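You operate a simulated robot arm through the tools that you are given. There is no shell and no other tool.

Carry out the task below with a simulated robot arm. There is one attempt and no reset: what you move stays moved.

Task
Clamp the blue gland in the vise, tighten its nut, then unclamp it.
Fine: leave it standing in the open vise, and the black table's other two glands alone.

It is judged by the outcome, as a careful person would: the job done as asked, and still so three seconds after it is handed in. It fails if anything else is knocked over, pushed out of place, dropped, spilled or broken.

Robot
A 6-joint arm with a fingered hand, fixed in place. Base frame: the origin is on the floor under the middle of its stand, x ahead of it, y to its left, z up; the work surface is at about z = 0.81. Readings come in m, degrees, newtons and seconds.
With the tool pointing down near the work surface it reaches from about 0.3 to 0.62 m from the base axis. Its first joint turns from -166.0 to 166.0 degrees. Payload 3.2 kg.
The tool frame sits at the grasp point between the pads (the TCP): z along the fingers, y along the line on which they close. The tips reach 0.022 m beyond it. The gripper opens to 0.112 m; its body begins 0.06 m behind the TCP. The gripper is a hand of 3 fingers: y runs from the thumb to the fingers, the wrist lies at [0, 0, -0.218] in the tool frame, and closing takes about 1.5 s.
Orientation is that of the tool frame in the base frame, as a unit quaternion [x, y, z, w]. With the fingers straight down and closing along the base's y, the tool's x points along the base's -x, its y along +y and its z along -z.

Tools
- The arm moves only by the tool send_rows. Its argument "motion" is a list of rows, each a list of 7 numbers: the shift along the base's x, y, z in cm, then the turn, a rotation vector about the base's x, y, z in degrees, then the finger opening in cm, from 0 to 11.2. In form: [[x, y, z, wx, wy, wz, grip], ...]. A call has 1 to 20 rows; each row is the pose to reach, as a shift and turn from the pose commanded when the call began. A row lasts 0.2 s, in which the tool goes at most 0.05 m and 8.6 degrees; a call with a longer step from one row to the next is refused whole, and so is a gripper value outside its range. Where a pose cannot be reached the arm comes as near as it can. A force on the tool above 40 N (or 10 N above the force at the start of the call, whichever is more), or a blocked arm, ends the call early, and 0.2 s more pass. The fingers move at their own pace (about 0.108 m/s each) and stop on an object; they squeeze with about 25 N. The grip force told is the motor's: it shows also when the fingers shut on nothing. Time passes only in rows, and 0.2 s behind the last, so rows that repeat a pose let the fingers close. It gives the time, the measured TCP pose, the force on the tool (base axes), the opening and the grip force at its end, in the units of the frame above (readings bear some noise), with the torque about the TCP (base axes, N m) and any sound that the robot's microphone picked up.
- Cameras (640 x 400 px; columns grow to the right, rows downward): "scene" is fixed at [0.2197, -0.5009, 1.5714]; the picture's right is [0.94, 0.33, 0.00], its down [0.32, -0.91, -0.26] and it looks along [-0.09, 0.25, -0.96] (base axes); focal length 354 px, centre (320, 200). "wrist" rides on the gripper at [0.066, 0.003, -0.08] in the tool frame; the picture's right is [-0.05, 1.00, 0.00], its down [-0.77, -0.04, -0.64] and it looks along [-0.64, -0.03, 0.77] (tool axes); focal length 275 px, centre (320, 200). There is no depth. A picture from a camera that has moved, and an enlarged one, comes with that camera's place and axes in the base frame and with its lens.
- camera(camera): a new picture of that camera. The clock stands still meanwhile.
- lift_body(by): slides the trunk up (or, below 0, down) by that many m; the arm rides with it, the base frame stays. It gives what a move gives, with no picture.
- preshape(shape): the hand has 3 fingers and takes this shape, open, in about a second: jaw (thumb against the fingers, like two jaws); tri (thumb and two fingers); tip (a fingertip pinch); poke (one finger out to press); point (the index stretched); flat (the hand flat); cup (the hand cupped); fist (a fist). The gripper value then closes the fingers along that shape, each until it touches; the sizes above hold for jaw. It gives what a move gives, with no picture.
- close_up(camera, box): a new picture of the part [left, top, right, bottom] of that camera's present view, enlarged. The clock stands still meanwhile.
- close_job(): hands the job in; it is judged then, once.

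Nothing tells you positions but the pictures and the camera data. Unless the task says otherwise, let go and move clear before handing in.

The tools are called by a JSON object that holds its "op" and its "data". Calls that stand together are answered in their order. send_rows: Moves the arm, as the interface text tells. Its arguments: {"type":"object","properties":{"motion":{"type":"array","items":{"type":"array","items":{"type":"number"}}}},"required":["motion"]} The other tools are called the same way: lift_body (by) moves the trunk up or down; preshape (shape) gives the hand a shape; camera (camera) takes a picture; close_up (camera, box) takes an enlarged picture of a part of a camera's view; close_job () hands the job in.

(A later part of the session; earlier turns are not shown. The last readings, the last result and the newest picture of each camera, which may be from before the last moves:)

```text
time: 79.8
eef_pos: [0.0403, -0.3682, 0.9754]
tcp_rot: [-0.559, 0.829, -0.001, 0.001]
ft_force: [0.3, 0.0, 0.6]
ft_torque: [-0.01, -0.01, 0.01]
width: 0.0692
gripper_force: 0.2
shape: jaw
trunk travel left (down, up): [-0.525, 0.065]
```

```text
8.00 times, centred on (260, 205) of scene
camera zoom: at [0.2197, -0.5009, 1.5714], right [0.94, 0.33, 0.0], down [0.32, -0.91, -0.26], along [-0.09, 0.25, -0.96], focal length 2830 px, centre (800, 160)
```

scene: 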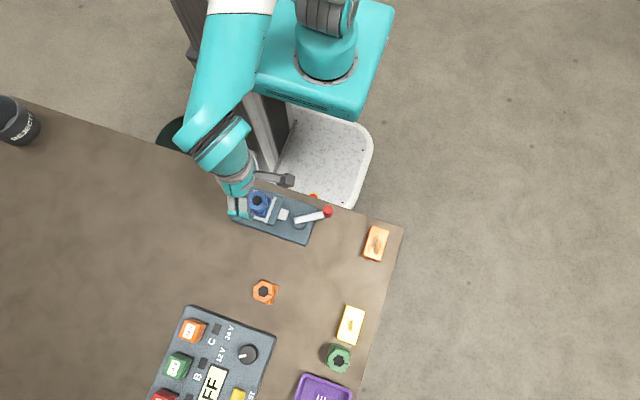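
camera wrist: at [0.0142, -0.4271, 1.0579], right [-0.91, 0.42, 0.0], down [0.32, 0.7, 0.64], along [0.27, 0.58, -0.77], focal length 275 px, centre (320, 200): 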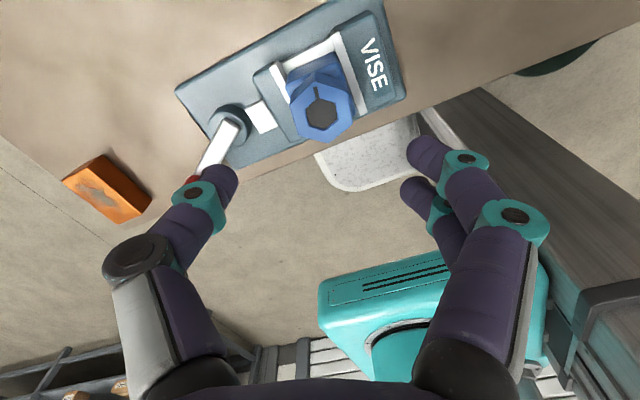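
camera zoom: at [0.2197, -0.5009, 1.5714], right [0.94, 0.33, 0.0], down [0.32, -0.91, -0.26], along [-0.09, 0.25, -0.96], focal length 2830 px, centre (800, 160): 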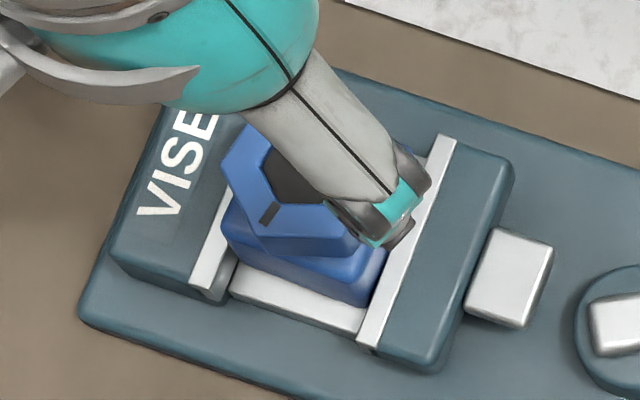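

The nut has turned about 104° clockwise from where it started and seems to be at its stop. To make sure, I'll re-grip squarely on fresh flats (yaw about 78°) and apply one more measured turn.

{"op": "send_rows", "data": {"motion": [[-0.1, 0.05, -1.5, 0, 0, 5, 7], [-0.1, 0.05, -3, 0, 0, 10, 7], [-0.1, 0.05, -5, 0, 0, 10, 7], [-0.1, 0.05, -7, 0, 0, 10, 7], [-0.1, 0.05, -8, 0, 0, 10, 7], [-0.1, 0.05, -8.4, 0, 0, 10, 7], [-0.1, 0.05, -8.4, 0, 0, 10, 7]]}}

{"op": "send_rows", "data": {"motion": [[0, 0, 0, 0, 0, 0, 6], [0, 0, 0, 0, 0, 0, 5], [0, 0, 0, 0, 0, 0, 4], [0, 0, 0, 0, 0, 0, 3], [0, 0, 0, 0, 0, 0, 2.2], [0, 0, 0, 0, 0, 0, 2.2], [0, 0, 0, 0, 0, 0, 2.2], [0, 0, 0, 0, 0, 0, 2.2]]}}

{"op": "close_up", "data": {"camera": "wrist", "box": [200, 50, 420, 240]}}

```text
time: 81.4
eef_pos: [0.0411, -0.3657, 0.8928]
tcp_rot: [-0.628, 0.778, 0.0, 0.001]
ft_force: [0.2, -0.1, 0.6]
ft_torque: [0.02, 0.0, -0.02]
width: 0.0695
gripper_force: 0.1
shape: jaw
trunk travel left (down, up): [-0.525, 0.065]
```

```text
time: 83.2
eef_pos: [0.0396, -0.367, 0.8933]
tcp_rot: [-0.628, 0.778, 0.0, 0.002]
ft_force: [-0.5, -2.6, -1.2]
ft_torque: [-0.05, -0.02, 0.01]
width: 0.0308
gripper_force: 25.1
shape: jaw
trunk travel left (down, up): [-0.525, 0.065]
```

```text
2.11 times, centred on (310, 145) of wrist
camera zoom: at [0.0243, -0.4297, 0.9728], right [-0.97, 0.26, 0.0], down [0.2, 0.75, 0.64], along [0.16, 0.62, -0.77], focal length 580 px, centre (341, 316)
```

zoom: 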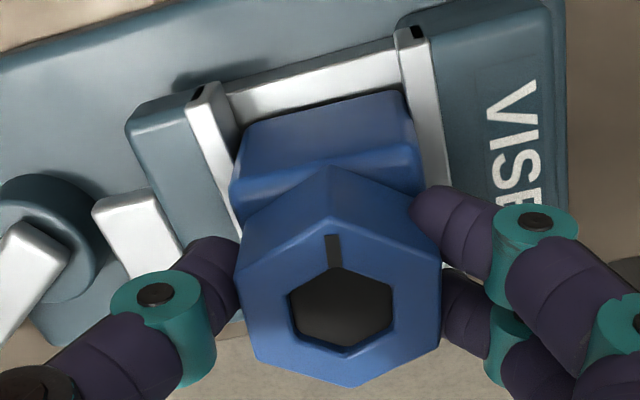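

The nut is gripped squarely again. I'll turn clockwise 4° and read the torque.

{"op": "send_rows", "data": {"motion": [[0, 0, 0, 0, 0, -2, 2.2], [0, 0, 0, 0, 0, -4, 2.2], [0, 0, 0, 0, 0, -4, 2.2]]}}

{"op": "send_rows", "data": {"motion": [[0, 0, 0, 0, 0, -2, 2.0], [0, 0, 0, 0, 0, -4, 2.0], [0, 0, 0, 0, 0, -4, 2.0]]}}

{"op": "close_up", "data": {"camera": "wrist", "box": [200, 50, 420, 240]}}

{"op": "close_up", "data": {"camera": "scene", "box": [220, 170, 340, 250]}}

```text
time: 84.0
eef_pos: [0.0406, -0.3678, 0.892]
tcp_rot: [-0.6, 0.8, 0.0, 0.001]
ft_force: [-4.7, -0.1, 0.6]
ft_torque: [0.0, 0.06, 0.13]
width: 0.0304
gripper_force: 25.4
shape: jaw
trunk travel left (down, up): [-0.525, 0.065]
```

```text
time: 84.8
eef_pos: [0.0391, -0.3679, 0.8907]
tcp_rot: [-0.573, 0.82, 0.0, 0.001]
ft_force: [-2.6, -4.1, -0.2]
ft_torque: [-0.06, 0.04, 0.23]
width: 0.0298
gripper_force: 25.1
shape: jaw
trunk travel left (down, up): [-0.525, 0.065]
```

```text
2.11 times, centred on (310, 145) of wrist
camera zoom: at [0.0149, -0.4273, 0.9727], right [-0.92, 0.39, 0.0], down [0.3, 0.71, 0.64], along [0.25, 0.59, -0.77], focal length 580 px, centre (341, 316)
```

zoom: 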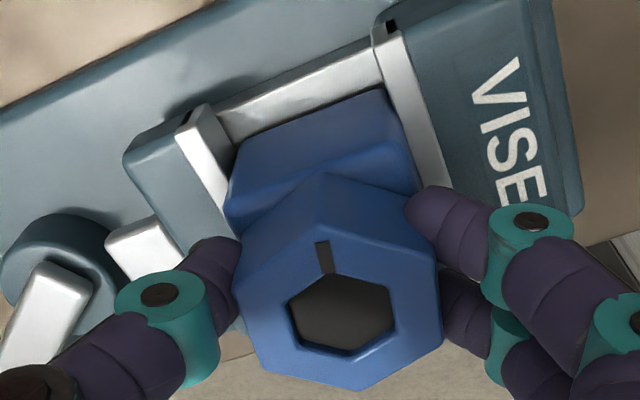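

```text
5.00 times, centred on (280, 210) of scene
camera zoom: at [0.2197, -0.5009, 1.5714], right [0.94, 0.33, 0.0], down [0.32, -0.91, -0.26], along [-0.09, 0.25, -0.96], focal length 1769 px, centre (520, 150)
```

zoom: 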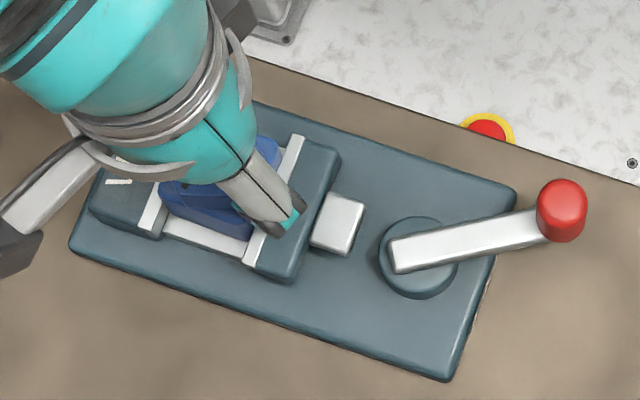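

{"op": "send_rows", "data": {"motion": [[0, 0, 0, 0, 0, -2, 1.8], [0, 0, 0, 0, 0, -4, 1.8], [0, 0, 0, 0, 0, -4, 1.8]]}}

{"op": "send_rows", "data": {"motion": [[0, 0, 0, 0, 0, -2, 1.8], [0, 0, 0, 0, 0, -4, 1.8], [0, 0, 0, 0, 0, -4, 1.8]]}}

{"op": "close_up", "data": {"camera": "wrist", "box": [200, 50, 420, 240]}}

{"op": "close_up", "data": {"camera": "scene", "box": [220, 170, 340, 250]}}

```text
time: 85.6
eef_pos: [0.0392, -0.3686, 0.893]
tcp_rot: [-0.544, 0.839, 0.0, 0.001]
ft_force: [-5.5, -4.2, -3.2]
ft_torque: [-0.07, 0.1, 0.31]
width: 0.0295
gripper_force: 24.6
shape: jaw
trunk travel left (down, up): [-0.525, 0.065]
```

```text
time: 86.4
eef_pos: [0.0394, -0.369, 0.8921]
tcp_rot: [-0.514, 0.858, 0.0, 0.001]
ft_force: [-5.2, -2.0, -4.5]
ft_torque: [-0.04, 0.13, 0.36]
width: 0.0285
gripper_force: 25.0
shape: jaw
trunk travel left (down, up): [-0.525, 0.065]
```

```text
2.11 times, centred on (310, 145) of wrist
camera zoom: at [0.0067, -0.4238, 0.9739], right [-0.86, 0.51, 0.0], down [0.39, 0.66, 0.64], along [0.33, 0.55, -0.77], focal length 580 px, centre (341, 316)
```

zoom: 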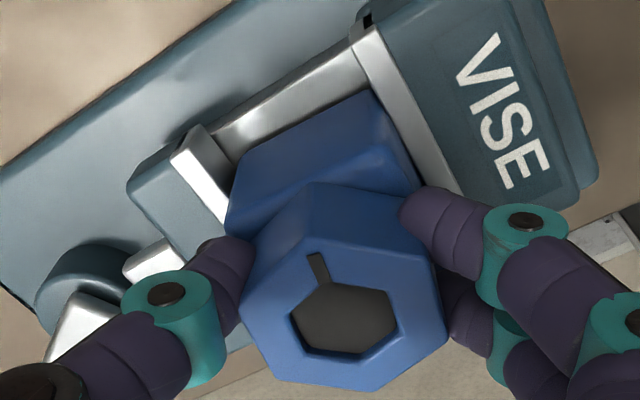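

```text
5.00 times, centred on (280, 210) of scene
camera zoom: at [0.2197, -0.5009, 1.5714], right [0.94, 0.33, 0.0], down [0.32, -0.91, -0.26], along [-0.09, 0.25, -0.96], focal length 1769 px, centre (520, 150)
```

zoom: 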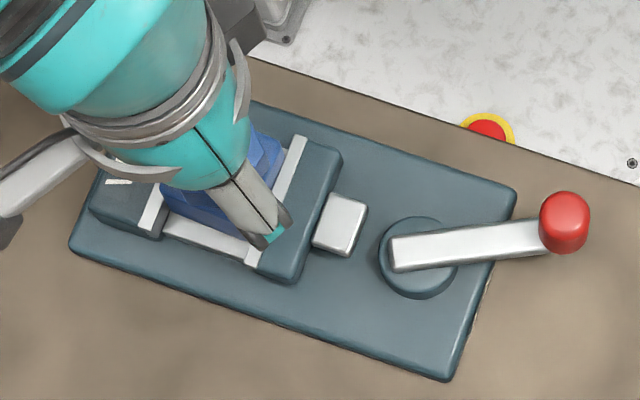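

The nut no longer turns: torque saturates near 0.36 N·m as the fingers flex, so it is at its stop. I'll open the fingers without unwinding, so it isn't loosened, and rise to check.

{"op": "send_rows", "data": {"motion": [[0, 0, 0, 0, 0, 0, 3], [0, 0, 0, 0, 0, 0, 4], [0, 0, 0, 0, 0, 0, 5], [0, 0, 0, 0, 0, 0, 6], [0, 0, 0, 0, 0, 0, 7], [0, 0, 0, 0, 0, 0, 7]]}}

{"op": "send_rows", "data": {"motion": [[0, 0, 1.5, 0, 0, 0, 7], [0, 0, 3, 0, 0, 0, 7], [0, 0, 5, 0, 0, 0, 7], [0, 0, 7, 0, 0, 0, 7], [0, 0, 8.5, 0, 0, 0, 7], [0, 0, 8.5, 0, 0, 0, 7]]}}

{"op": "close_up", "data": {"camera": "wrist", "box": [250, 30, 390, 160]}}

{"op": "close_up", "data": {"camera": "scene", "box": [220, 170, 340, 250]}}

```text
time: 87.8
eef_pos: [0.0408, -0.3682, 0.8921]
tcp_rot: [-0.514, 0.858, 0.0, 0.001]
ft_force: [0.3, -0.7, 0.5]
ft_torque: [-0.02, 0.01, 0.01]
width: 0.0695
gripper_force: 0.0
shape: jaw
trunk travel left (down, up): [-0.525, 0.065]
```

```text
time: 89.2
eef_pos: [0.0409, -0.3659, 0.9799]
tcp_rot: [-0.514, 0.858, 0.0, 0.0]
ft_force: [-0.2, 0.3, -0.3]
ft_torque: [-0.03, -0.03, 0.0]
width: 0.0697
gripper_force: 0.0
shape: jaw
trunk travel left (down, up): [-0.525, 0.065]
```

```text
3.08 times, centred on (320, 95) of wrist
camera zoom: at [0.008, -0.4222, 1.0599], right [-0.86, 0.51, 0.0], down [0.39, 0.66, 0.64], along [0.33, 0.55, -0.77], focal length 847 px, centre (320, 523)
```

zoom: 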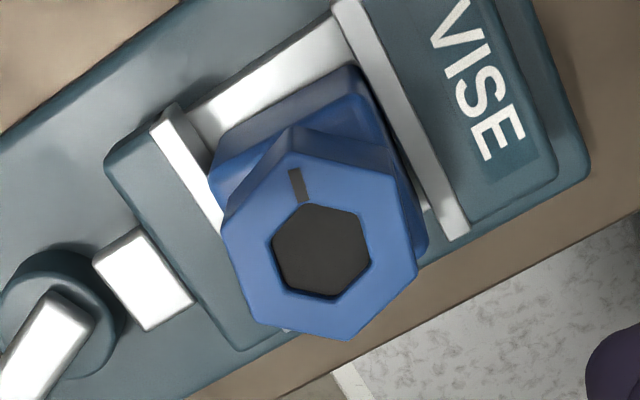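

```text
5.00 times, centred on (280, 210) of scene
camera zoom: at [0.2197, -0.5009, 1.5714], right [0.94, 0.33, 0.0], down [0.32, -0.91, -0.26], along [-0.09, 0.25, -0.96], focal length 1769 px, centre (520, 150)
```

zoom: 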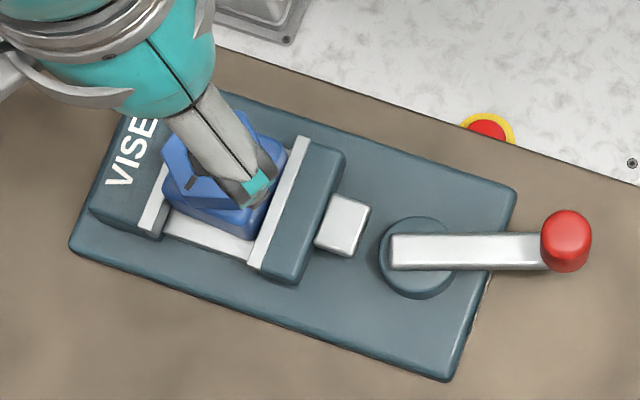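

The nut is at its stop (about 101° relative to the body). However, the last twist pried the body about 5° round and pushed the lever back to about 16°. I'll re-clamp firmly to square the gland, so I'm going back to the knob at about (0.186, -0.350).

{"op": "send_rows", "data": {"motion": [[0, 0, 0.5, 0, 0, 7.4, 6.5], [0.5, 0.1, 0.5, 0, 0, 14.8, 6.5], [1, 0.2, 0.5, 0, 0, 22.2, 6.5], [2, 0.3, 0.5, 0, 0, 29.6, 6.5], [3, 0.4, 0.5, 0, 0, 37, 6.5], [4, 0.5, 0.5, 0, 0, 44.4, 6.5], [5, 0.6, 0.5, 0, 0, 51.8, 6.5], [6, 0.7, 0.5, 0, 0, 59.2, 6.5], [7, 0.8, 0.5, 0, 0, 66.6, 6.5], [8, 0.9, 0.5, 0, 0, 74, 6.5], [9, 1, 0.5, 0, 0, 81.4, 6.5], [10, 1.1, 0.5, 0, 0, 88.8, 6.5], [11, 1.2, 0.5, 0, 0, 96.2, 6.5], [12, 1.3, 0, 0, 0, 103.6, 6.5], [13, 1.4, 0, 0, 0, 111, 6.5], [14, 1.5, 0, 0, 0, 118.4, 6.5], [14.5, 1.6, 0, 0, 0, 125.8, 6.5], [14.5, 1.7, 0, 0, 0, 132.8, 6.5], [14.5, 1.7, 0, 0, 0, 132.8, 6.5]]}}

{"op": "camera", "data": {"camera": "wrist"}}

{"op": "close_up", "data": {"camera": "scene", "box": [220, 170, 380, 290]}}

```text
time: 93.2
eef_pos: [0.1848, -0.351, 0.9772]
tcp_rot: [0.992, 0.128, -0.001, 0.0]
ft_force: [0.0, -0.1, -0.4]
ft_torque: [-0.01, -0.01, 0.0]
width: 0.0655
gripper_force: 0.1
shape: jaw
trunk travel left (down, up): [-0.525, 0.065]
```

```text
taken
camera wrist: at [0.2512, -0.3352, 1.0587], right [0.21, -0.98, 0.0], down [-0.75, -0.16, 0.64], along [-0.62, -0.13, -0.77], focal length 275 px, centre (320, 200)
```

wrist: 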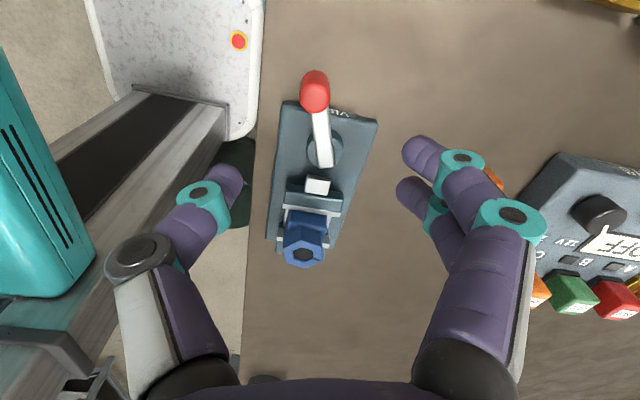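

```text
3.33 times, centred on (300, 230) of scene
camera zoom: at [0.2197, -0.5009, 1.5714], right [0.94, 0.33, 0.0], down [0.32, -0.91, -0.26], along [-0.09, 0.25, -0.96], focal length 1179 px, centre (387, 100)
```

zoom: 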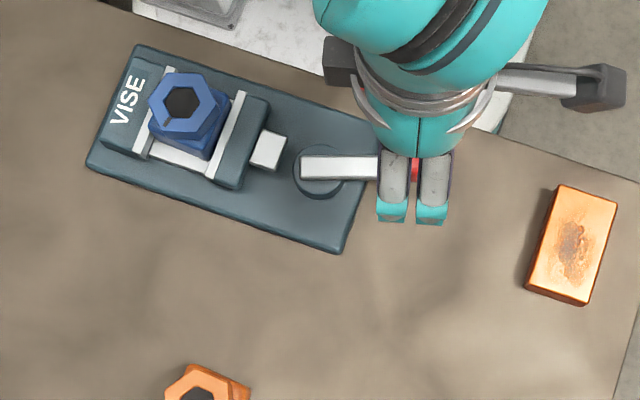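

Hovering over the knob, I'll take a close look at the gland and nut before re-clamping.

{"op": "close_up", "data": {"camera": "scene", "box": [230, 180, 310, 240]}}

{"op": "close_up", "data": {"camera": "wrist", "box": [250, 60, 390, 280]}}

```text
6.67 times, centred on (270, 210) of scene
camera zoom: at [0.2197, -0.5009, 1.5714], right [0.94, 0.33, 0.0], down [0.32, -0.91, -0.26], along [-0.09, 0.25, -0.96], focal length 2358 px, centre (653, 133)
```

zoom: 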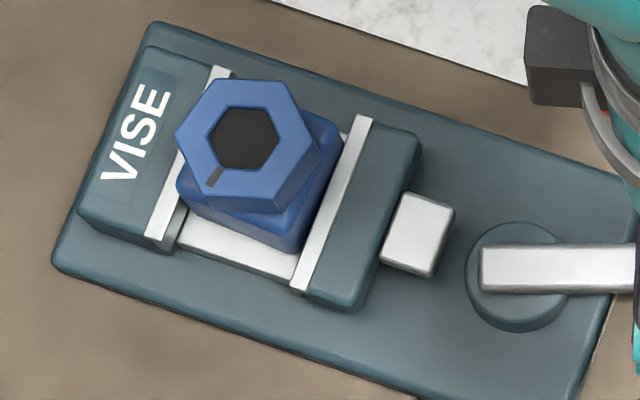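

```text
1.82 times, centred on (320, 170) of wrist
camera zoom: at [0.2512, -0.3352, 1.0587], right [0.21, -0.98, 0.0], down [-0.75, -0.16, 0.64], along [-0.62, -0.13, -0.77], focal length 500 px, centre (320, 254)
```

zoom: 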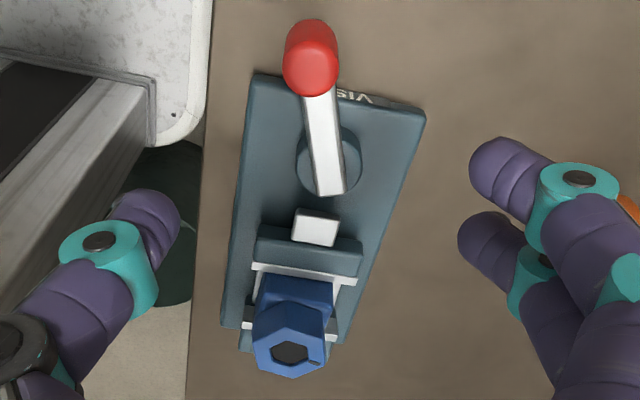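

The body has turned a few degrees in the jaws, which have opened about 3 mm. I'll lower onto the knob at about (0.189, -0.3475) and grip it.

{"op": "send_rows", "data": {"motion": [[0.2, 0.2, -2, 0, 0, 1, 6], [0.4, 0.35, -4, 0, 0, 2, 6], [0.4, 0.35, -6, 0, 0, 2, 6], [0.4, 0.35, -8, 0, 0, 2, 6], [0.4, 0.35, -9.7, 0, 0, 2, 6], [0.4, 0.35, -10.7, 0, 0, 2, 6], [0.4, 0.35, -10.7, 0, 0, 2, 6]]}}

{"op": "camera", "data": {"camera": "wrist"}}

```text
time: 94.8
eef_pos: [0.1873, -0.346, 0.8719]
tcp_rot: [0.989, 0.145, -0.002, -0.001]
ft_force: [0.2, -0.4, -0.1]
ft_torque: [0.01, -0.02, -0.03]
width: 0.0607
gripper_force: 0.0
shape: jaw
trunk travel left (down, up): [-0.525, 0.065]
```

```text
taken
camera wrist: at [0.2526, -0.3293, 0.9529], right [0.24, -0.97, 0.0], down [-0.75, -0.19, 0.64], along [-0.62, -0.15, -0.77], focal length 275 px, centre (320, 200)
```

wrist: 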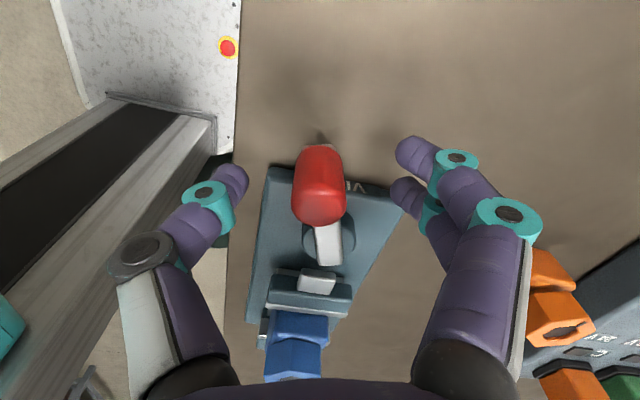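

{"op": "send_rows", "data": {"motion": [[0, 0, 0, 0, 0, 0, 4.5], [0, 0, 0, 0, 0, 0, 3], [0, 0, 0, 0, 0, 0, 1.2], [0, 0, 0, 0, 0, 0, 1.0], [0, 0, 0, 0, 0, 0, 1.0], [0, 0, 0, 0, 0, 0, 1.0], [0, 0, 0, 0, 0, 0, 1.0], [-0.07, 0.2, 0, 0, 0, 1.75, 1.0], [-0.144, 0.39, 0, 0, 0, 3.5, 1.0], [-0.24, 0.6, 0, 0, 0, 5.5, 1.0], [-0.337, 0.823, 0, 0, 0, 7.5, 1.0], [-0.45, 1.03, 0, 0, 0, 9.5, 1.0], [-0.56, 1.242, 0, 0, 0, 11.5, 1.0], [-0.69, 1.44, 0, 0, 0, 13.5, 1.0], [-0.811, 1.645, 0, 0, 0, 15.5, 1.0], [-0.811, 1.645, 0, 0, 0, 15.5, 1.0]]}}

{"op": "close_up", "data": {"camera": "scene", "box": [230, 180, 310, 240]}}

```text
time: 98.2
eef_pos: [0.18, -0.3305, 0.8708]
tcp_rot: [0.96, 0.279, 0.0, 0.0]
ft_force: [-10.0, -9.8, 8.3]
ft_torque: [-0.18, 0.12, -0.13]
width: 0.0117
gripper_force: 24.6
shape: jaw
trunk travel left (down, up): [-0.525, 0.065]
```

```text
6.67 times, centred on (270, 210) of scene
camera zoom: at [0.2197, -0.5009, 1.5714], right [0.94, 0.33, 0.0], down [0.32, -0.91, -0.26], along [-0.09, 0.25, -0.96], focal length 2358 px, centre (653, 133)
```

zoom: 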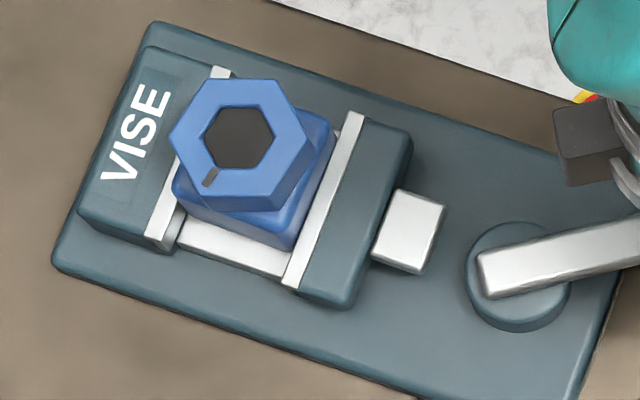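

The jaws have closed and squared the gland again. I'll correct a small radial offset and press the lever firmly home.

{"op": "send_rows", "data": {"motion": [[-0.12, -0.09, 0, 0, 0, 1, 1.0], [-0.23, 0.07, 0, 0, 0, 2, 1.0], [-0.35, 0.24, 0, 0, 0, 4, 1.0], [-0.46, 0.4, 0, 0, 0, 5, 1.0], [-0.58, 0.57, 0, 0, 0, 6, 1.0], [-0.69, 0.73, 0, 0, 0, 7, 1.0], [-0.8, 0.9, 0, 0, 0, 8, 1.0], [-0.92, 1.06, 0, 0, 0, 9, 1.0]]}}

{"op": "close_up", "data": {"camera": "scene", "box": [230, 180, 310, 240]}}

```text
time: 100.0
eef_pos: [0.174, -0.3239, 0.872]
tcp_rot: [0.936, 0.352, -0.001, 0.001]
ft_force: [7.0, -32.4, 7.3]
ft_torque: [-0.75, -0.28, -0.33]
width: 0.0127
gripper_force: 25.0
shape: jaw
trunk travel left (down, up): [-0.525, 0.065]
```

```text
6.67 times, centred on (270, 210) of scene
camera zoom: at [0.2197, -0.5009, 1.5714], right [0.94, 0.33, 0.0], down [0.32, -0.91, -0.26], along [-0.09, 0.25, -0.96], focal length 2358 px, centre (653, 133)
```

zoom: 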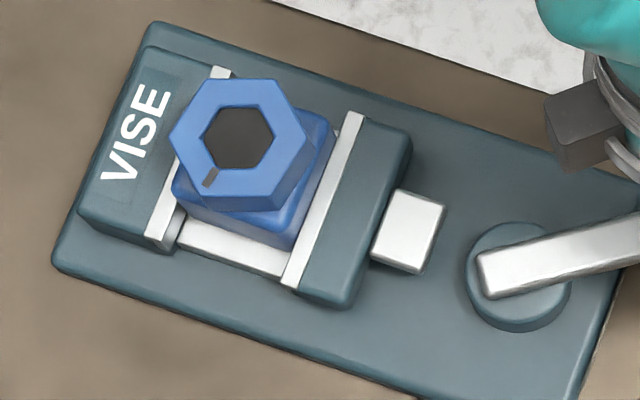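

The lever is pressed home (about 33 N) with no further travel. I'll release it and return to the nut for a final check of tightness.

{"op": "send_rows", "data": {"motion": [[0, 0, 0, 0, 0, 0, 2], [0, 0, 0, 0, 0, 0, 3], [0, 0, 0, 0, 0, 0, 4], [0, 0, 0, 0, 0, 0, 5], [0, 0, 0, 0, 0, 0, 6], [0, 0, 0, 0, 0, 0, 6], [0.2, -0.2, 1.5, 0, 0, 0, 6], [0.2, -0.2, 3, 0, 0, 0, 6], [0.2, -0.2, 5, 0, 0, 0, 6], [0.2, -0.2, 7, 0, 0, 0, 6], [0.2, -0.2, 9, 0, 0, 0, 6], [0.2, -0.2, 11, 0, 0, 0, 6], [0.2, -0.2, 11, 0, 0, 0, 6]]}}

{"op": "close_up", "data": {"camera": "scene", "box": [220, 170, 340, 250]}}

```text
time: 102.8
eef_pos: [0.1752, -0.3219, 0.9819]
tcp_rot: [0.936, 0.351, -0.001, -0.001]
ft_force: [-0.5, 0.3, -0.2]
ft_torque: [-0.02, -0.01, 0.02]
width: 0.0596
gripper_force: 0.0
shape: jaw
trunk travel left (down, up): [-0.525, 0.065]
```

```text
5.00 times, centred on (280, 210) of scene
camera zoom: at [0.2197, -0.5009, 1.5714], right [0.94, 0.33, 0.0], down [0.32, -0.91, -0.26], along [-0.09, 0.25, -0.96], focal length 1769 px, centre (520, 150)
```

zoom: 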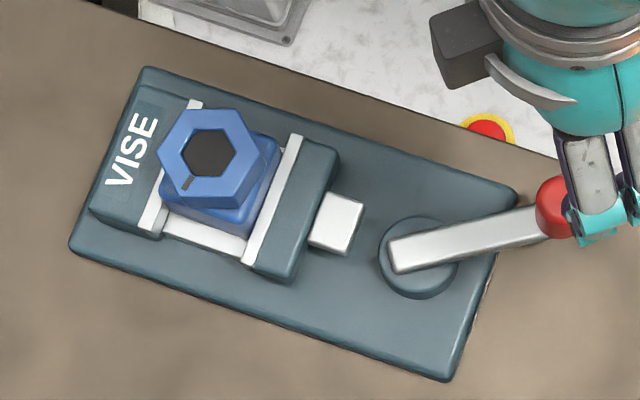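

{"op": "send_rows", "data": {"motion": [[-0.5, -0.2, 0, 0, 0, -7.2, 6.5], [-1.5, -0.5, 0, 0, 0, -14.4, 7], [-3, -1, 0, 0, 0, -21.6, 7], [-4.5, -1.5, 0, 0, 0, -28.8, 7], [-6, -2, 0, 0, 0, -36, 7], [-7.5, -2.5, 0, 0, 0, -43.2, 7], [-9, -3, 0, 0, 0, -50.4, 7], [-10.5, -3.5, 0, 0, 0, -57.6, 7], [-12, -4, 0, 0, 0, -64.8, 7], [-13, -4.3, 0, 0, 0, -72, 7], [-13.5, -4.4, 0, 0, 0, -79.2, 7], [-13.5, -4.4, -0.5, 0, 0, -86, 7], [-13.5, -4.4, -0.5, 0, 0, -86, 7]]}}

{"op": "close_up", "data": {"camera": "wrist", "box": [250, 30, 390, 160]}}

```text
time: 105.6
eef_pos: [0.0391, -0.3659, 0.9747]
tcp_rot: [0.924, -0.382, -0.001, -0.002]
ft_force: [-0.2, 0.7, 0.0]
ft_torque: [-0.03, -0.01, 0.0]
width: 0.0697
gripper_force: 0.1
shape: jaw
trunk travel left (down, up): [-0.525, 0.065]
```

```text
3.08 times, centred on (320, 95) of wrist
camera zoom: at [0.0848, -0.4134, 1.0565], right [-0.74, -0.67, 0.0], down [-0.52, 0.57, 0.64], along [-0.43, 0.47, -0.77], focal length 847 px, centre (320, 523)
```

zoom: 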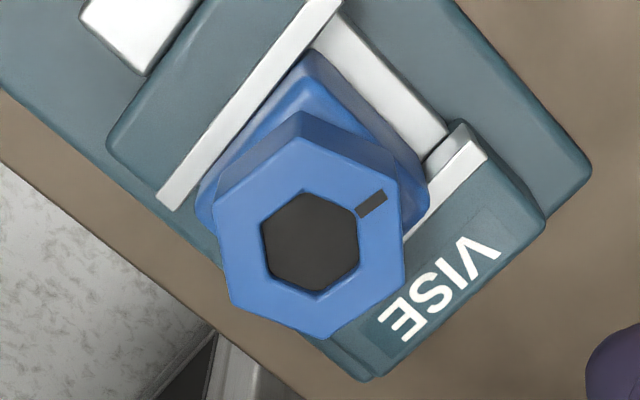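

The gland is square in the jaws with the nut tick near -101°. I'll lower onto the nut with yaw about 138° to match its flats and grip it.

{"op": "send_rows", "data": {"motion": [[0.2, 0, -1.5, 0, 0, 2, 7], [0.2, 0, -3, 0, 0, 3.5, 7], [0.2, 0, -5, 0, 0, 3.5, 7], [0.2, 0, -7, 0, 0, 3.5, 7], [0.2, 0, -8, 0, 0, 3.5, 7], [0.2, 0, -8.4, 0, 0, 3.5, 7], [0.2, 0, -8.4, 0, 0, 3.5, 7]]}}

{"op": "camera", "data": {"camera": "wrist"}}

```text
time: 107.2
eef_pos: [0.0407, -0.3665, 0.8918]
tcp_rot: [0.936, -0.353, -0.001, -0.001]
ft_force: [0.7, 0.3, -0.4]
ft_torque: [-0.04, -0.02, 0.0]
width: 0.0697
gripper_force: 0.1
shape: jaw
trunk travel left (down, up): [-0.525, 0.065]
```

```text
taken
camera wrist: at [0.0897, -0.4103, 0.9722], right [-0.69, -0.72, 0.0], down [-0.56, 0.53, 0.64], along [-0.46, 0.44, -0.77], focal length 275 px, centre (320, 200)
```

wrist: 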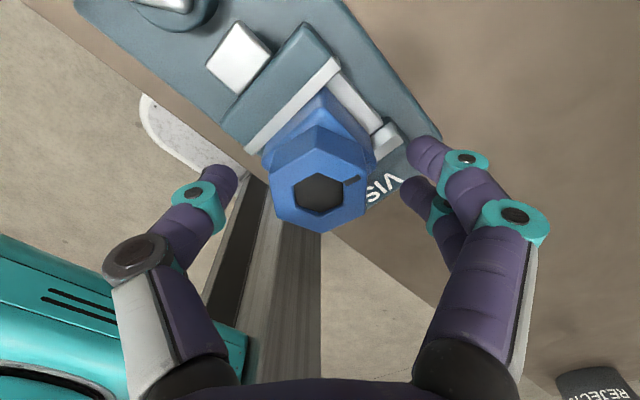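

{"op": "send_rows", "data": {"motion": [[0, 0, 0, 0, 0, 0, 6], [0, 0, 0, 0, 0, 0, 5], [0, 0, 0, 0, 0, 0, 4], [0, 0, 0, 0, 0, 0, 3], [0, 0, 0, 0, 0, 0, 2.2], [0, 0, 0, 0, 0, 0, 2.2], [0, 0, 0, 0, 0, 0, 2.2], [0, 0, 0, 0, 0, 0, 2.2]]}}

{"op": "send_rows", "data": {"motion": [[0, 0, 0, 0, 0, -2, 2.0], [0, 0, 0, 0, 0, -4, 2.0], [0, 0, 0, 0, 0, -4, 2.0]]}}

{"op": "close_up", "data": {"camera": "wrist", "box": [200, 50, 420, 240]}}

{"op": "close_up", "data": {"camera": "scene", "box": [220, 170, 340, 250]}}

```text
time: 109.0
eef_pos: [0.0409, -0.366, 0.8914]
tcp_rot: [0.936, -0.353, 0.0, 0.0]
ft_force: [2.9, -2.2, 0.8]
ft_torque: [0.01, -0.05, 0.01]
width: 0.0311
gripper_force: 25.4
shape: jaw
trunk travel left (down, up): [-0.525, 0.065]
```

```text
time: 109.8
eef_pos: [0.0409, -0.3665, 0.8908]
tcp_rot: [0.923, -0.385, -0.001, 0.0]
ft_force: [-3.0, 0.1, -3.0]
ft_torque: [0.0, 0.06, 0.07]
width: 0.0305
gripper_force: 24.9
shape: jaw
trunk travel left (down, up): [-0.525, 0.065]
```

```text
2.11 times, centred on (310, 145) of wrist
camera zoom: at [0.0872, -0.4141, 0.9727], right [-0.74, -0.67, 0.0], down [-0.52, 0.57, 0.64], along [-0.43, 0.47, -0.77], focal length 580 px, centre (341, 316)
```

zoom: 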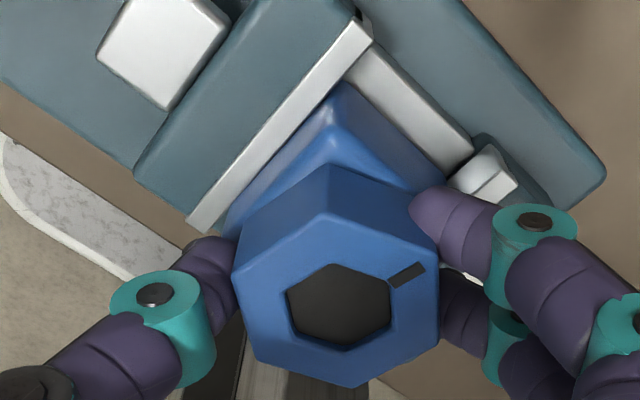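

```text
5.00 times, centred on (280, 210) of scene
camera zoom: at [0.2197, -0.5009, 1.5714], right [0.94, 0.33, 0.0], down [0.32, -0.91, -0.26], along [-0.09, 0.25, -0.96], focal length 1769 px, centre (520, 150)
```

zoom: 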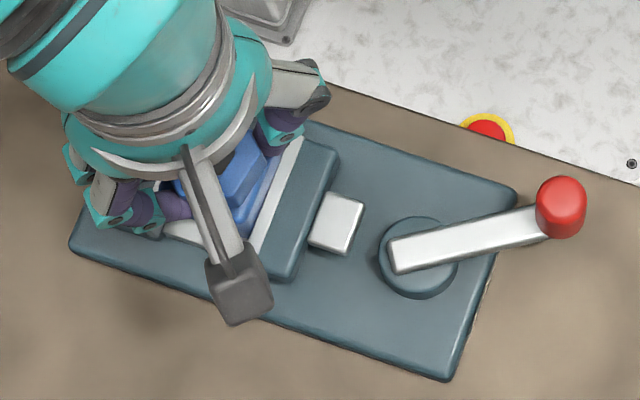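

{"op": "send_rows", "data": {"motion": [[0, 0, 0, 0, 0, -2, 2.0], [0, 0, 0, 0, 0, -4, 2.0], [0, 0, 0, 0, 0, -4, 2.0]]}}

{"op": "send_rows", "data": {"motion": [[0, 0, 0, 0, 0, -2, 2.0], [0, 0, 0, 0, 0, -3, 2.0], [0, 0, 0, 0, 0, -3, 2.0]]}}

{"op": "close_up", "data": {"camera": "wrist", "box": [200, 50, 420, 240]}}

{"op": "close_up", "data": {"camera": "scene", "box": [220, 170, 340, 250]}}

```text
time: 110.6
eef_pos: [0.0431, -0.3666, 0.893]
tcp_rot: [0.909, -0.416, -0.001, 0.0]
ft_force: [1.8, -2.2, -3.0]
ft_torque: [-0.06, -0.03, 0.25]
width: 0.0298
gripper_force: 25.3
shape: jaw
trunk travel left (down, up): [-0.525, 0.065]
```

```text
time: 111.4
eef_pos: [0.0421, -0.366, 0.8917]
tcp_rot: [0.898, -0.44, -0.001, -0.001]
ft_force: [2.9, -5.1, -0.5]
ft_torque: [-0.14, -0.01, 0.35]
width: 0.0297
gripper_force: 25.1
shape: jaw
trunk travel left (down, up): [-0.525, 0.065]
```

```text
2.11 times, centred on (310, 145) of wrist
camera zoom: at [0.0809, -0.4192, 0.973], right [-0.82, -0.57, 0.0], down [-0.44, 0.63, 0.64], along [-0.37, 0.52, -0.77], focal length 580 px, centre (341, 316)
```

zoom: 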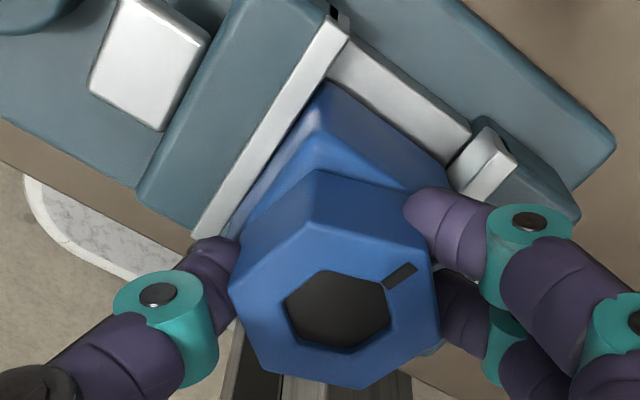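

```text
5.00 times, centred on (280, 210) of scene
camera zoom: at [0.2197, -0.5009, 1.5714], right [0.94, 0.33, 0.0], down [0.32, -0.91, -0.26], along [-0.09, 0.25, -0.96], focal length 1769 px, centre (520, 150)
```

zoom: 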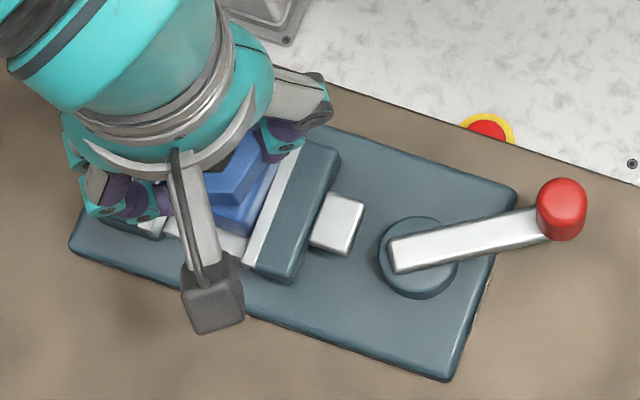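

With the vise firmly clamped, the nut stays put under 0.35 N·m and the lever holds, so it is tight. I'll ease the twist 4° (keeping it clockwise-loaded), then open the fingers.

{"op": "send_rows", "data": {"motion": [[0, 0, 0, 0, 0, 2, 2.0], [0, 0, 0, 0, 0, 4, 2.0]]}}

{"op": "send_rows", "data": {"motion": [[0, 0, 0, 0, 0, 0, 3], [0, 0, 0, 0, 0, 0, 4], [0, 0, 0, 0, 0, 0, 5], [0, 0, 0, 0, 0, 0, 6], [0, 0, 0, 0, 0, 0, 7], [0, 0, 0, 0, 0, 0, 7], [0, 0, 1.5, 0, 0, 0, 7], [0, 0, 3, 0, 0, 0, 7], [0, 0, 5, 0, 0, 0, 7], [0, 0, 7, 0, 0, 0, 7], [0, 0, 8.5, 0, 0, 0, 7], [0, 0, 8.5, 0, 0, 0, 7]]}}

{"op": "close_up", "data": {"camera": "wrist", "box": [250, 30, 390, 160]}}

{"op": "close_up", "data": {"camera": "scene", "box": [220, 170, 340, 250]}}

```text
time: 112.0
eef_pos: [0.0402, -0.3663, 0.8919]
tcp_rot: [0.912, -0.409, 0.0, -0.001]
ft_force: [5.2, -4.9, 1.9]
ft_torque: [-0.05, -0.09, -0.07]
width: 0.0297
gripper_force: 24.9
shape: jaw
trunk travel left (down, up): [-0.525, 0.065]
```

```text
time: 114.6
eef_pos: [0.0412, -0.365, 0.977]
tcp_rot: [0.913, -0.408, -0.001, -0.002]
ft_force: [0.5, -0.3, -0.4]
ft_torque: [0.02, -0.01, 0.0]
width: 0.0698
gripper_force: 0.2
shape: jaw
trunk travel left (down, up): [-0.525, 0.065]
```

```text
3.08 times, centred on (320, 95) of wrist
camera zoom: at [0.0842, -0.4155, 1.0588], right [-0.78, -0.63, 0.0], down [-0.49, 0.6, 0.64], along [-0.4, 0.5, -0.77], focal length 847 px, centre (320, 523)
```

zoom: 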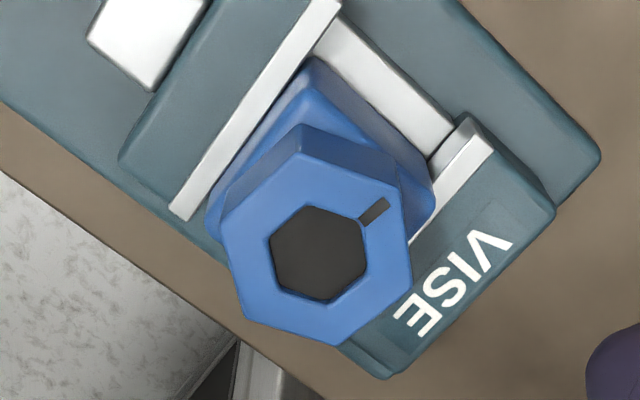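

```text
5.00 times, centred on (280, 210) of scene
camera zoom: at [0.2197, -0.5009, 1.5714], right [0.94, 0.33, 0.0], down [0.32, -0.91, -0.26], along [-0.09, 0.25, -0.96], focal length 1769 px, centre (520, 150)
```

zoom: 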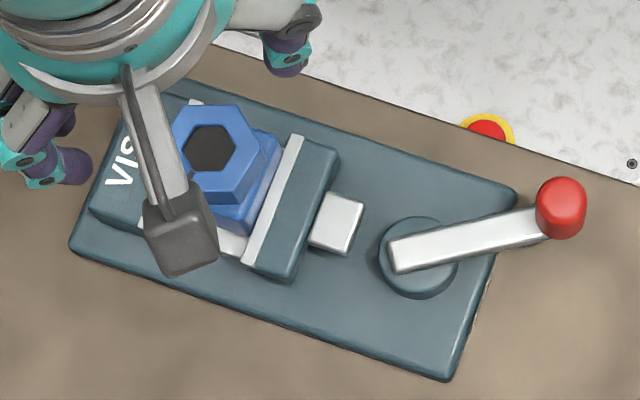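

The gland is still square and clamped, and the nut remains at about -102°. Since the unwinding read slightly negative at the end, I'll give it one last light clockwise nudge and open straight from there.

{"op": "send_rows", "data": {"motion": [[0, 0, -1.5, 0, 0, 3, 7], [0, 0, -3, 0, 0, 6, 7], [0, 0, -5, 0, 0, 6, 7], [0, 0, -7, 0, 0, 6, 7], [0, 0, -8.1, 0, 0, 6, 7], [0, 0, -8.5, 0, 0, 6, 7], [0, 0, -8.5, 0, 0, 6, 6], [0, 0, -8.5, 0, 0, 6, 5], [0, 0, -8.5, 0, 0, 6, 4], [0, 0, -8.5, 0, 0, 6, 3], [0, 0, -8.5, 0, 0, 6, 2.2], [0, 0, -8.5, 0, 0, 6, 2.2], [0, 0, -8.5, 0, 0, 6, 2.2], [0, 0, -8.5, 0, 0, 6, 2.2], [0, 0, -8.5, 0, 0, 4, 2.0], [0, 0, -8.5, 0, 0, 2, 2.0], [0, 0, -8.5, 0, 0, 2, 2.0]]}}

```text
time: 118.2
eef_pos: [0.0407, -0.3656, 0.8915]
tcp_rot: [0.92, -0.393, -0.001, -0.001]
ft_force: [2.3, -0.3, -0.4]
ft_torque: [-0.04, -0.04, 0.15]
width: 0.0301
gripper_force: 25.3
shape: jaw
trunk travel left (down, up): [-0.525, 0.065]
```

{"op": "send_rows", "data": {"motion": [[0, 0, 0, 0, 0, -2, 2.0], [0, 0, 0, 0, 0, -2, 2.0]]}}

{"op": "send_rows", "data": {"motion": [[0, 0, 0, 0, 0, 0, 3], [0, 0, 0, 0, 0, 0, 4], [0, 0, 0, 0, 0, 0, 5], [0, 0, 0, 0, 0, 0, 6], [0, 0, 0, 0, 0, 0, 7], [0, 0, 0, 0, 0, 0, 7], [0, 0, 1.5, 0, 0, 0, 7], [0, 0, 3, 0, 0, 0, 7], [0, 0, 5, 0, 0, 0, 7], [0, 0, 7, 0, 0, 0, 7], [0, 0, 8.5, 0, 0, 0, 7], [0, 0, 8.5, 0, 0, 0, 7]]}}

{"op": "close_up", "data": {"camera": "wrist", "box": [250, 30, 390, 160]}}

{"op": "close_up", "data": {"camera": "scene", "box": [220, 170, 340, 250]}}

```text
time: 118.8
eef_pos: [0.0427, -0.3655, 0.8906]
tcp_rot: [0.912, -0.409, 0.0, -0.002]
ft_force: [2.8, -2.1, 0.0]
ft_torque: [-0.01, -0.05, 0.22]
width: 0.0295
gripper_force: 24.6
shape: jaw
trunk travel left (down, up): [-0.525, 0.065]
```

```text
time: 121.4
eef_pos: [0.0404, -0.3658, 0.976]
tcp_rot: [0.913, -0.408, -0.001, -0.001]
ft_force: [0.5, -0.6, -0.9]
ft_torque: [0.05, 0.01, -0.01]
width: 0.0694
gripper_force: 0.1
shape: jaw
trunk travel left (down, up): [-0.525, 0.065]
```

```text
3.08 times, centred on (320, 95) of wrist
camera zoom: at [0.0843, -0.4154, 1.0577], right [-0.78, -0.63, 0.0], down [-0.49, 0.6, 0.64], along [-0.4, 0.5, -0.77], focal length 847 px, centre (320, 523)
```

zoom: 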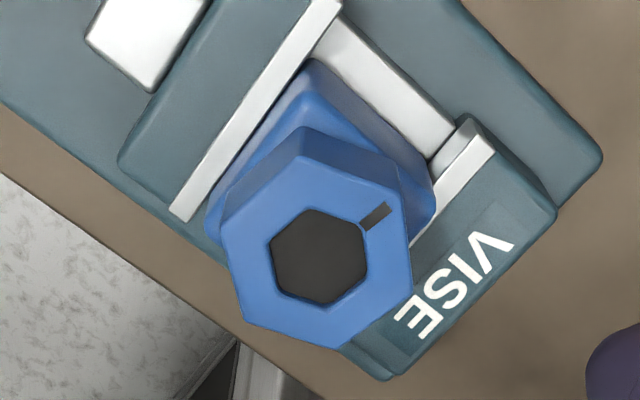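

```text
5.00 times, centred on (280, 210) of scene
camera zoom: at [0.2197, -0.5009, 1.5714], right [0.94, 0.33, 0.0], down [0.32, -0.91, -0.26], along [-0.09, 0.25, -0.96], focal length 1769 px, centre (520, 150)
```

zoom: 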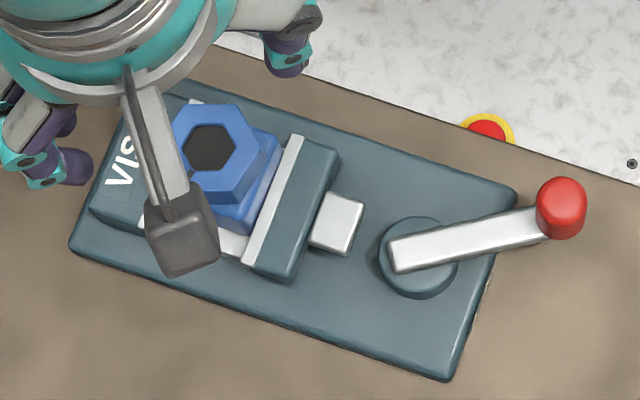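

The nut is tight and the gland still clamped square. Now to unclamp: I'll move to hover over the knob at about (0.1825, -0.3295) with the fingers across the lever.

{"op": "send_rows", "data": {"motion": [[0.5, 0.1, 0.3, 0, 0, 6.8, 6.5], [1.5, 0.4, 0.5, 0, 0, 13.6, 6.5], [3, 0.8, 0.5, 0, 0, 20.4, 6.5], [4.5, 1.2, 0.5, 0, 0, 27.2, 6.5], [6, 1.5, 0.5, 0, 0, 34, 6.5], [7.5, 1.9, 0.5, 0, 0, 40.8, 6.5], [9, 2.3, 0.5, 0, 0, 47.6, 6.5], [10.5, 2.7, 0.5, 0, 0, 54.4, 6.5], [12, 3, 0.5, 0, 0, 61.2, 6.5], [13, 3.3, 0.5, 0, 0, 68, 6.5], [14, 3.5, 0.3, 0, 0, 74.8, 6.5], [14.2, 3.6, 0, 0, 0, 80, 6.5], [14.2, 3.6, 0, 0, 0, 80, 6.5]]}}

{"op": "camera", "data": {"camera": "wrist"}}

{"op": "close_up", "data": {"camera": "scene", "box": [230, 180, 310, 240]}}

```text
time: 124.2
eef_pos: [0.183, -0.3295, 0.977]
tcp_rot: [0.962, 0.273, -0.001, 0.0]
ft_force: [1.1, -0.6, 0.2]
ft_torque: [0.0, 0.0, -0.01]
width: 0.0654
gripper_force: 0.0
shape: jaw
trunk travel left (down, up): [-0.525, 0.065]
```

```text
taken
camera wrist: at [0.2428, -0.2953, 1.0575], right [0.49, -0.87, 0.0], down [-0.67, -0.38, 0.64], along [-0.56, -0.31, -0.77], focal length 275 px, centre (320, 200)
```

wrist: 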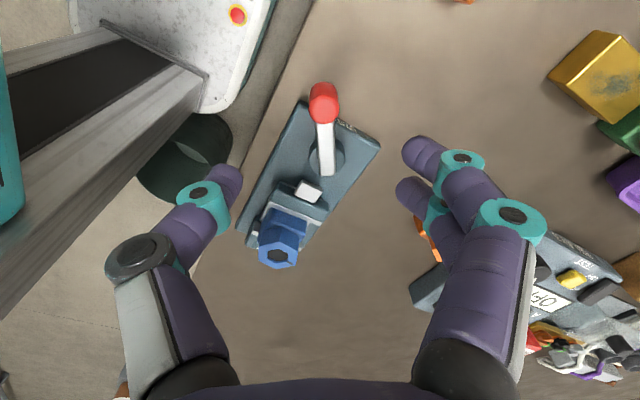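

```text
6.67 times, centred on (270, 210) of scene
camera zoom: at [0.2197, -0.5009, 1.5714], right [0.94, 0.33, 0.0], down [0.32, -0.91, -0.26], along [-0.09, 0.25, -0.96], focal length 2358 px, centre (653, 133)
```

zoom: 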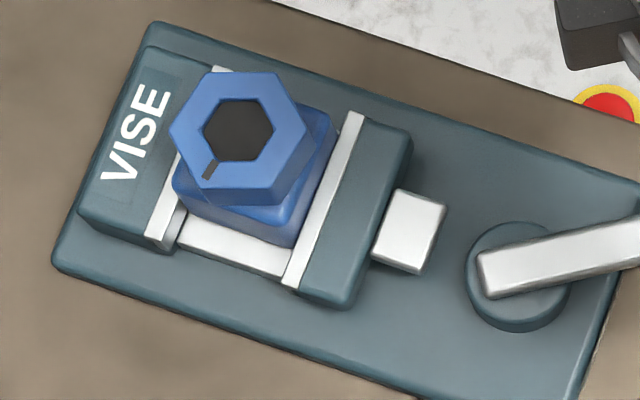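

I want to compare the gland's seat with before, since the nut looks slightly shifted in this view. I'll take closer looks from both cameras.

{"op": "close_up", "data": {"camera": "wrist", "box": [230, 170, 350, 280]}}

{"op": "close_up", "data": {"camera": "scene", "box": [240, 180, 290, 220]}}

```text
3.64 times, centred on (290, 225) of wrist
camera zoom: at [0.2428, -0.2953, 1.0575], right [0.49, -0.87, 0.0], down [-0.67, -0.38, 0.64], along [-0.56, -0.31, -0.77], focal length 1001 px, centre (429, 109)
```

zoom: 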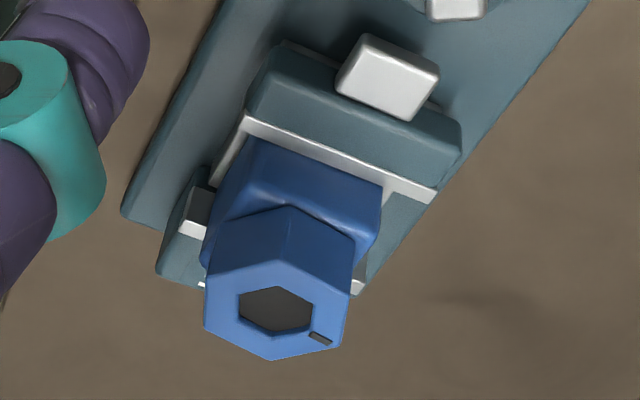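

```text
10.00 times, centred on (265, 200) of scene
camera zoom: at [0.2197, -0.5009, 1.5714], right [0.94, 0.33, 0.0], down [0.32, -0.91, -0.26], along [-0.09, 0.25, -0.96], focal length 3537 px, centre (870, 200)
```

zoom: 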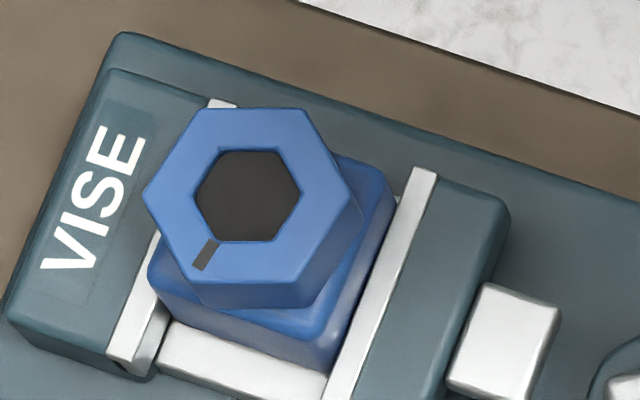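

The gland is upright and clamped, only slid about 2 mm along the jaws. I'll lower onto the knob at about (0.181, -0.333) and grip it.

{"op": "send_rows", "data": {"motion": [[-0.1, -0.15, -2, 0, 0, 0, 6], [-0.17, -0.3, -4, 0, 0, 0, 6], [-0.17, -0.3, -6, 0, 0, 0, 6], [-0.17, -0.3, -8, 0, 0, 0, 6], [-0.17, -0.3, -9.5, 0, 0, 0, 6], [-0.17, -0.3, -10.5, 0, 0, 0, 6], [-0.17, -0.3, -10.5, 0, 0, 0, 6]]}}

{"op": "camera", "data": {"camera": "wrist"}}

```text
time: 125.8
eef_pos: [0.1801, -0.3329, 0.8714]
tcp_rot: [0.962, 0.273, -0.002, 0.0]
ft_force: [0.4, 0.1, 0.4]
ft_torque: [0.0, -0.02, 0.05]
width: 0.0608
gripper_force: 0.0
shape: jaw
trunk travel left (down, up): [-0.525, 0.065]
```

```text
taken
camera wrist: at [0.24, -0.2997, 0.9519], right [0.49, -0.87, 0.0], down [-0.67, -0.37, 0.64], along [-0.56, -0.31, -0.77], focal length 275 px, centre (320, 200)
```

wrist: 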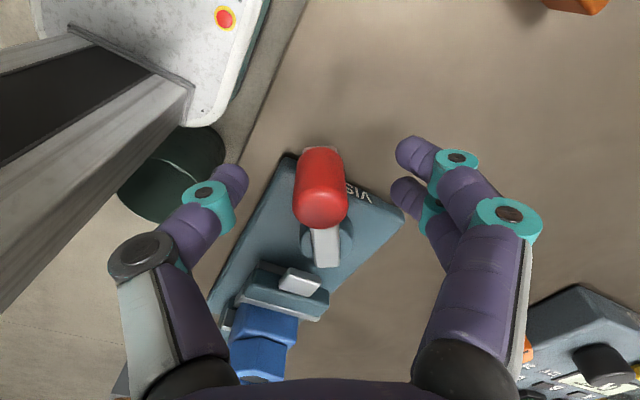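

The knob is centred. I'll grip it and swing the lever clockwise along its arc to open the vise.

{"op": "send_rows", "data": {"motion": [[0, 0, 0, 0, 0, 0, 4.5], [0, 0, 0, 0, 0, 0, 3], [0, 0, 0, 0, 0, 0, 1.2], [0, 0, 0, 0, 0, 0, 1.0], [0, 0, 0, 0, 0, 0, 1.0], [0, 0, 0, 0, 0, 0, 1.0], [0, 0, 0, 0, 0, 0, 1.0], [0.12, -0.2, 0, 0, 0, -2, 1.0], [0.239, -0.398, 0, 0, 0, -4, 1.0], [0.45, -0.811, 0, 0, 0, -8, 1.0], [0.631, -1.238, 0, 0, 0, -12, 1.0], [0.782, -1.677, 0, 0, 0, -16, 1.0], [0.902, -2.125, 0, 0, 0, -20, 1.0], [0.991, -2.582, 0, 0, 0, -24, 1.0], [0.991, -2.582, 0, 0, 0, -24, 1.0]]}}

{"op": "close_up", "data": {"camera": "scene", "box": [220, 170, 380, 290]}}

{"op": "camera", "data": {"camera": "wrist"}}

```text
time: 129.0
eef_pos: [0.1914, -0.3586, 0.8711]
tcp_rot: [0.998, 0.067, 0.0, -0.001]
ft_force: [-14.2, -1.8, -6.3]
ft_torque: [-0.07, 0.19, 0.01]
width: 0.0115
gripper_force: 24.8
shape: jaw
trunk travel left (down, up): [-0.525, 0.065]
```

```text
3.33 times, centred on (300, 230) of scene
camera zoom: at [0.2197, -0.5009, 1.5714], right [0.94, 0.33, 0.0], down [0.32, -0.91, -0.26], along [-0.09, 0.25, -0.96], focal length 1179 px, centre (387, 100)
```

zoom: 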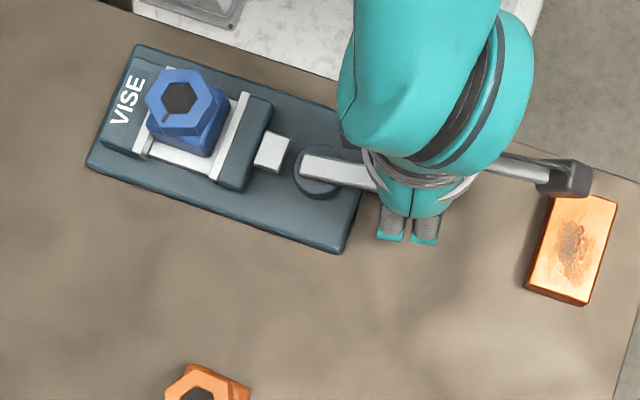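

```text
taken
camera wrist: at [0.2588, -0.3512, 0.9523], right [0.09, -1.0, 0.0], down [-0.77, -0.07, 0.64], along [-0.63, -0.05, -0.77], focal length 275 px, centre (320, 200)
```

wrist: 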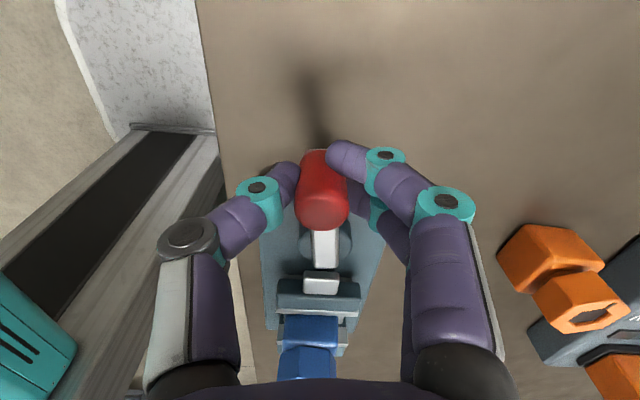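

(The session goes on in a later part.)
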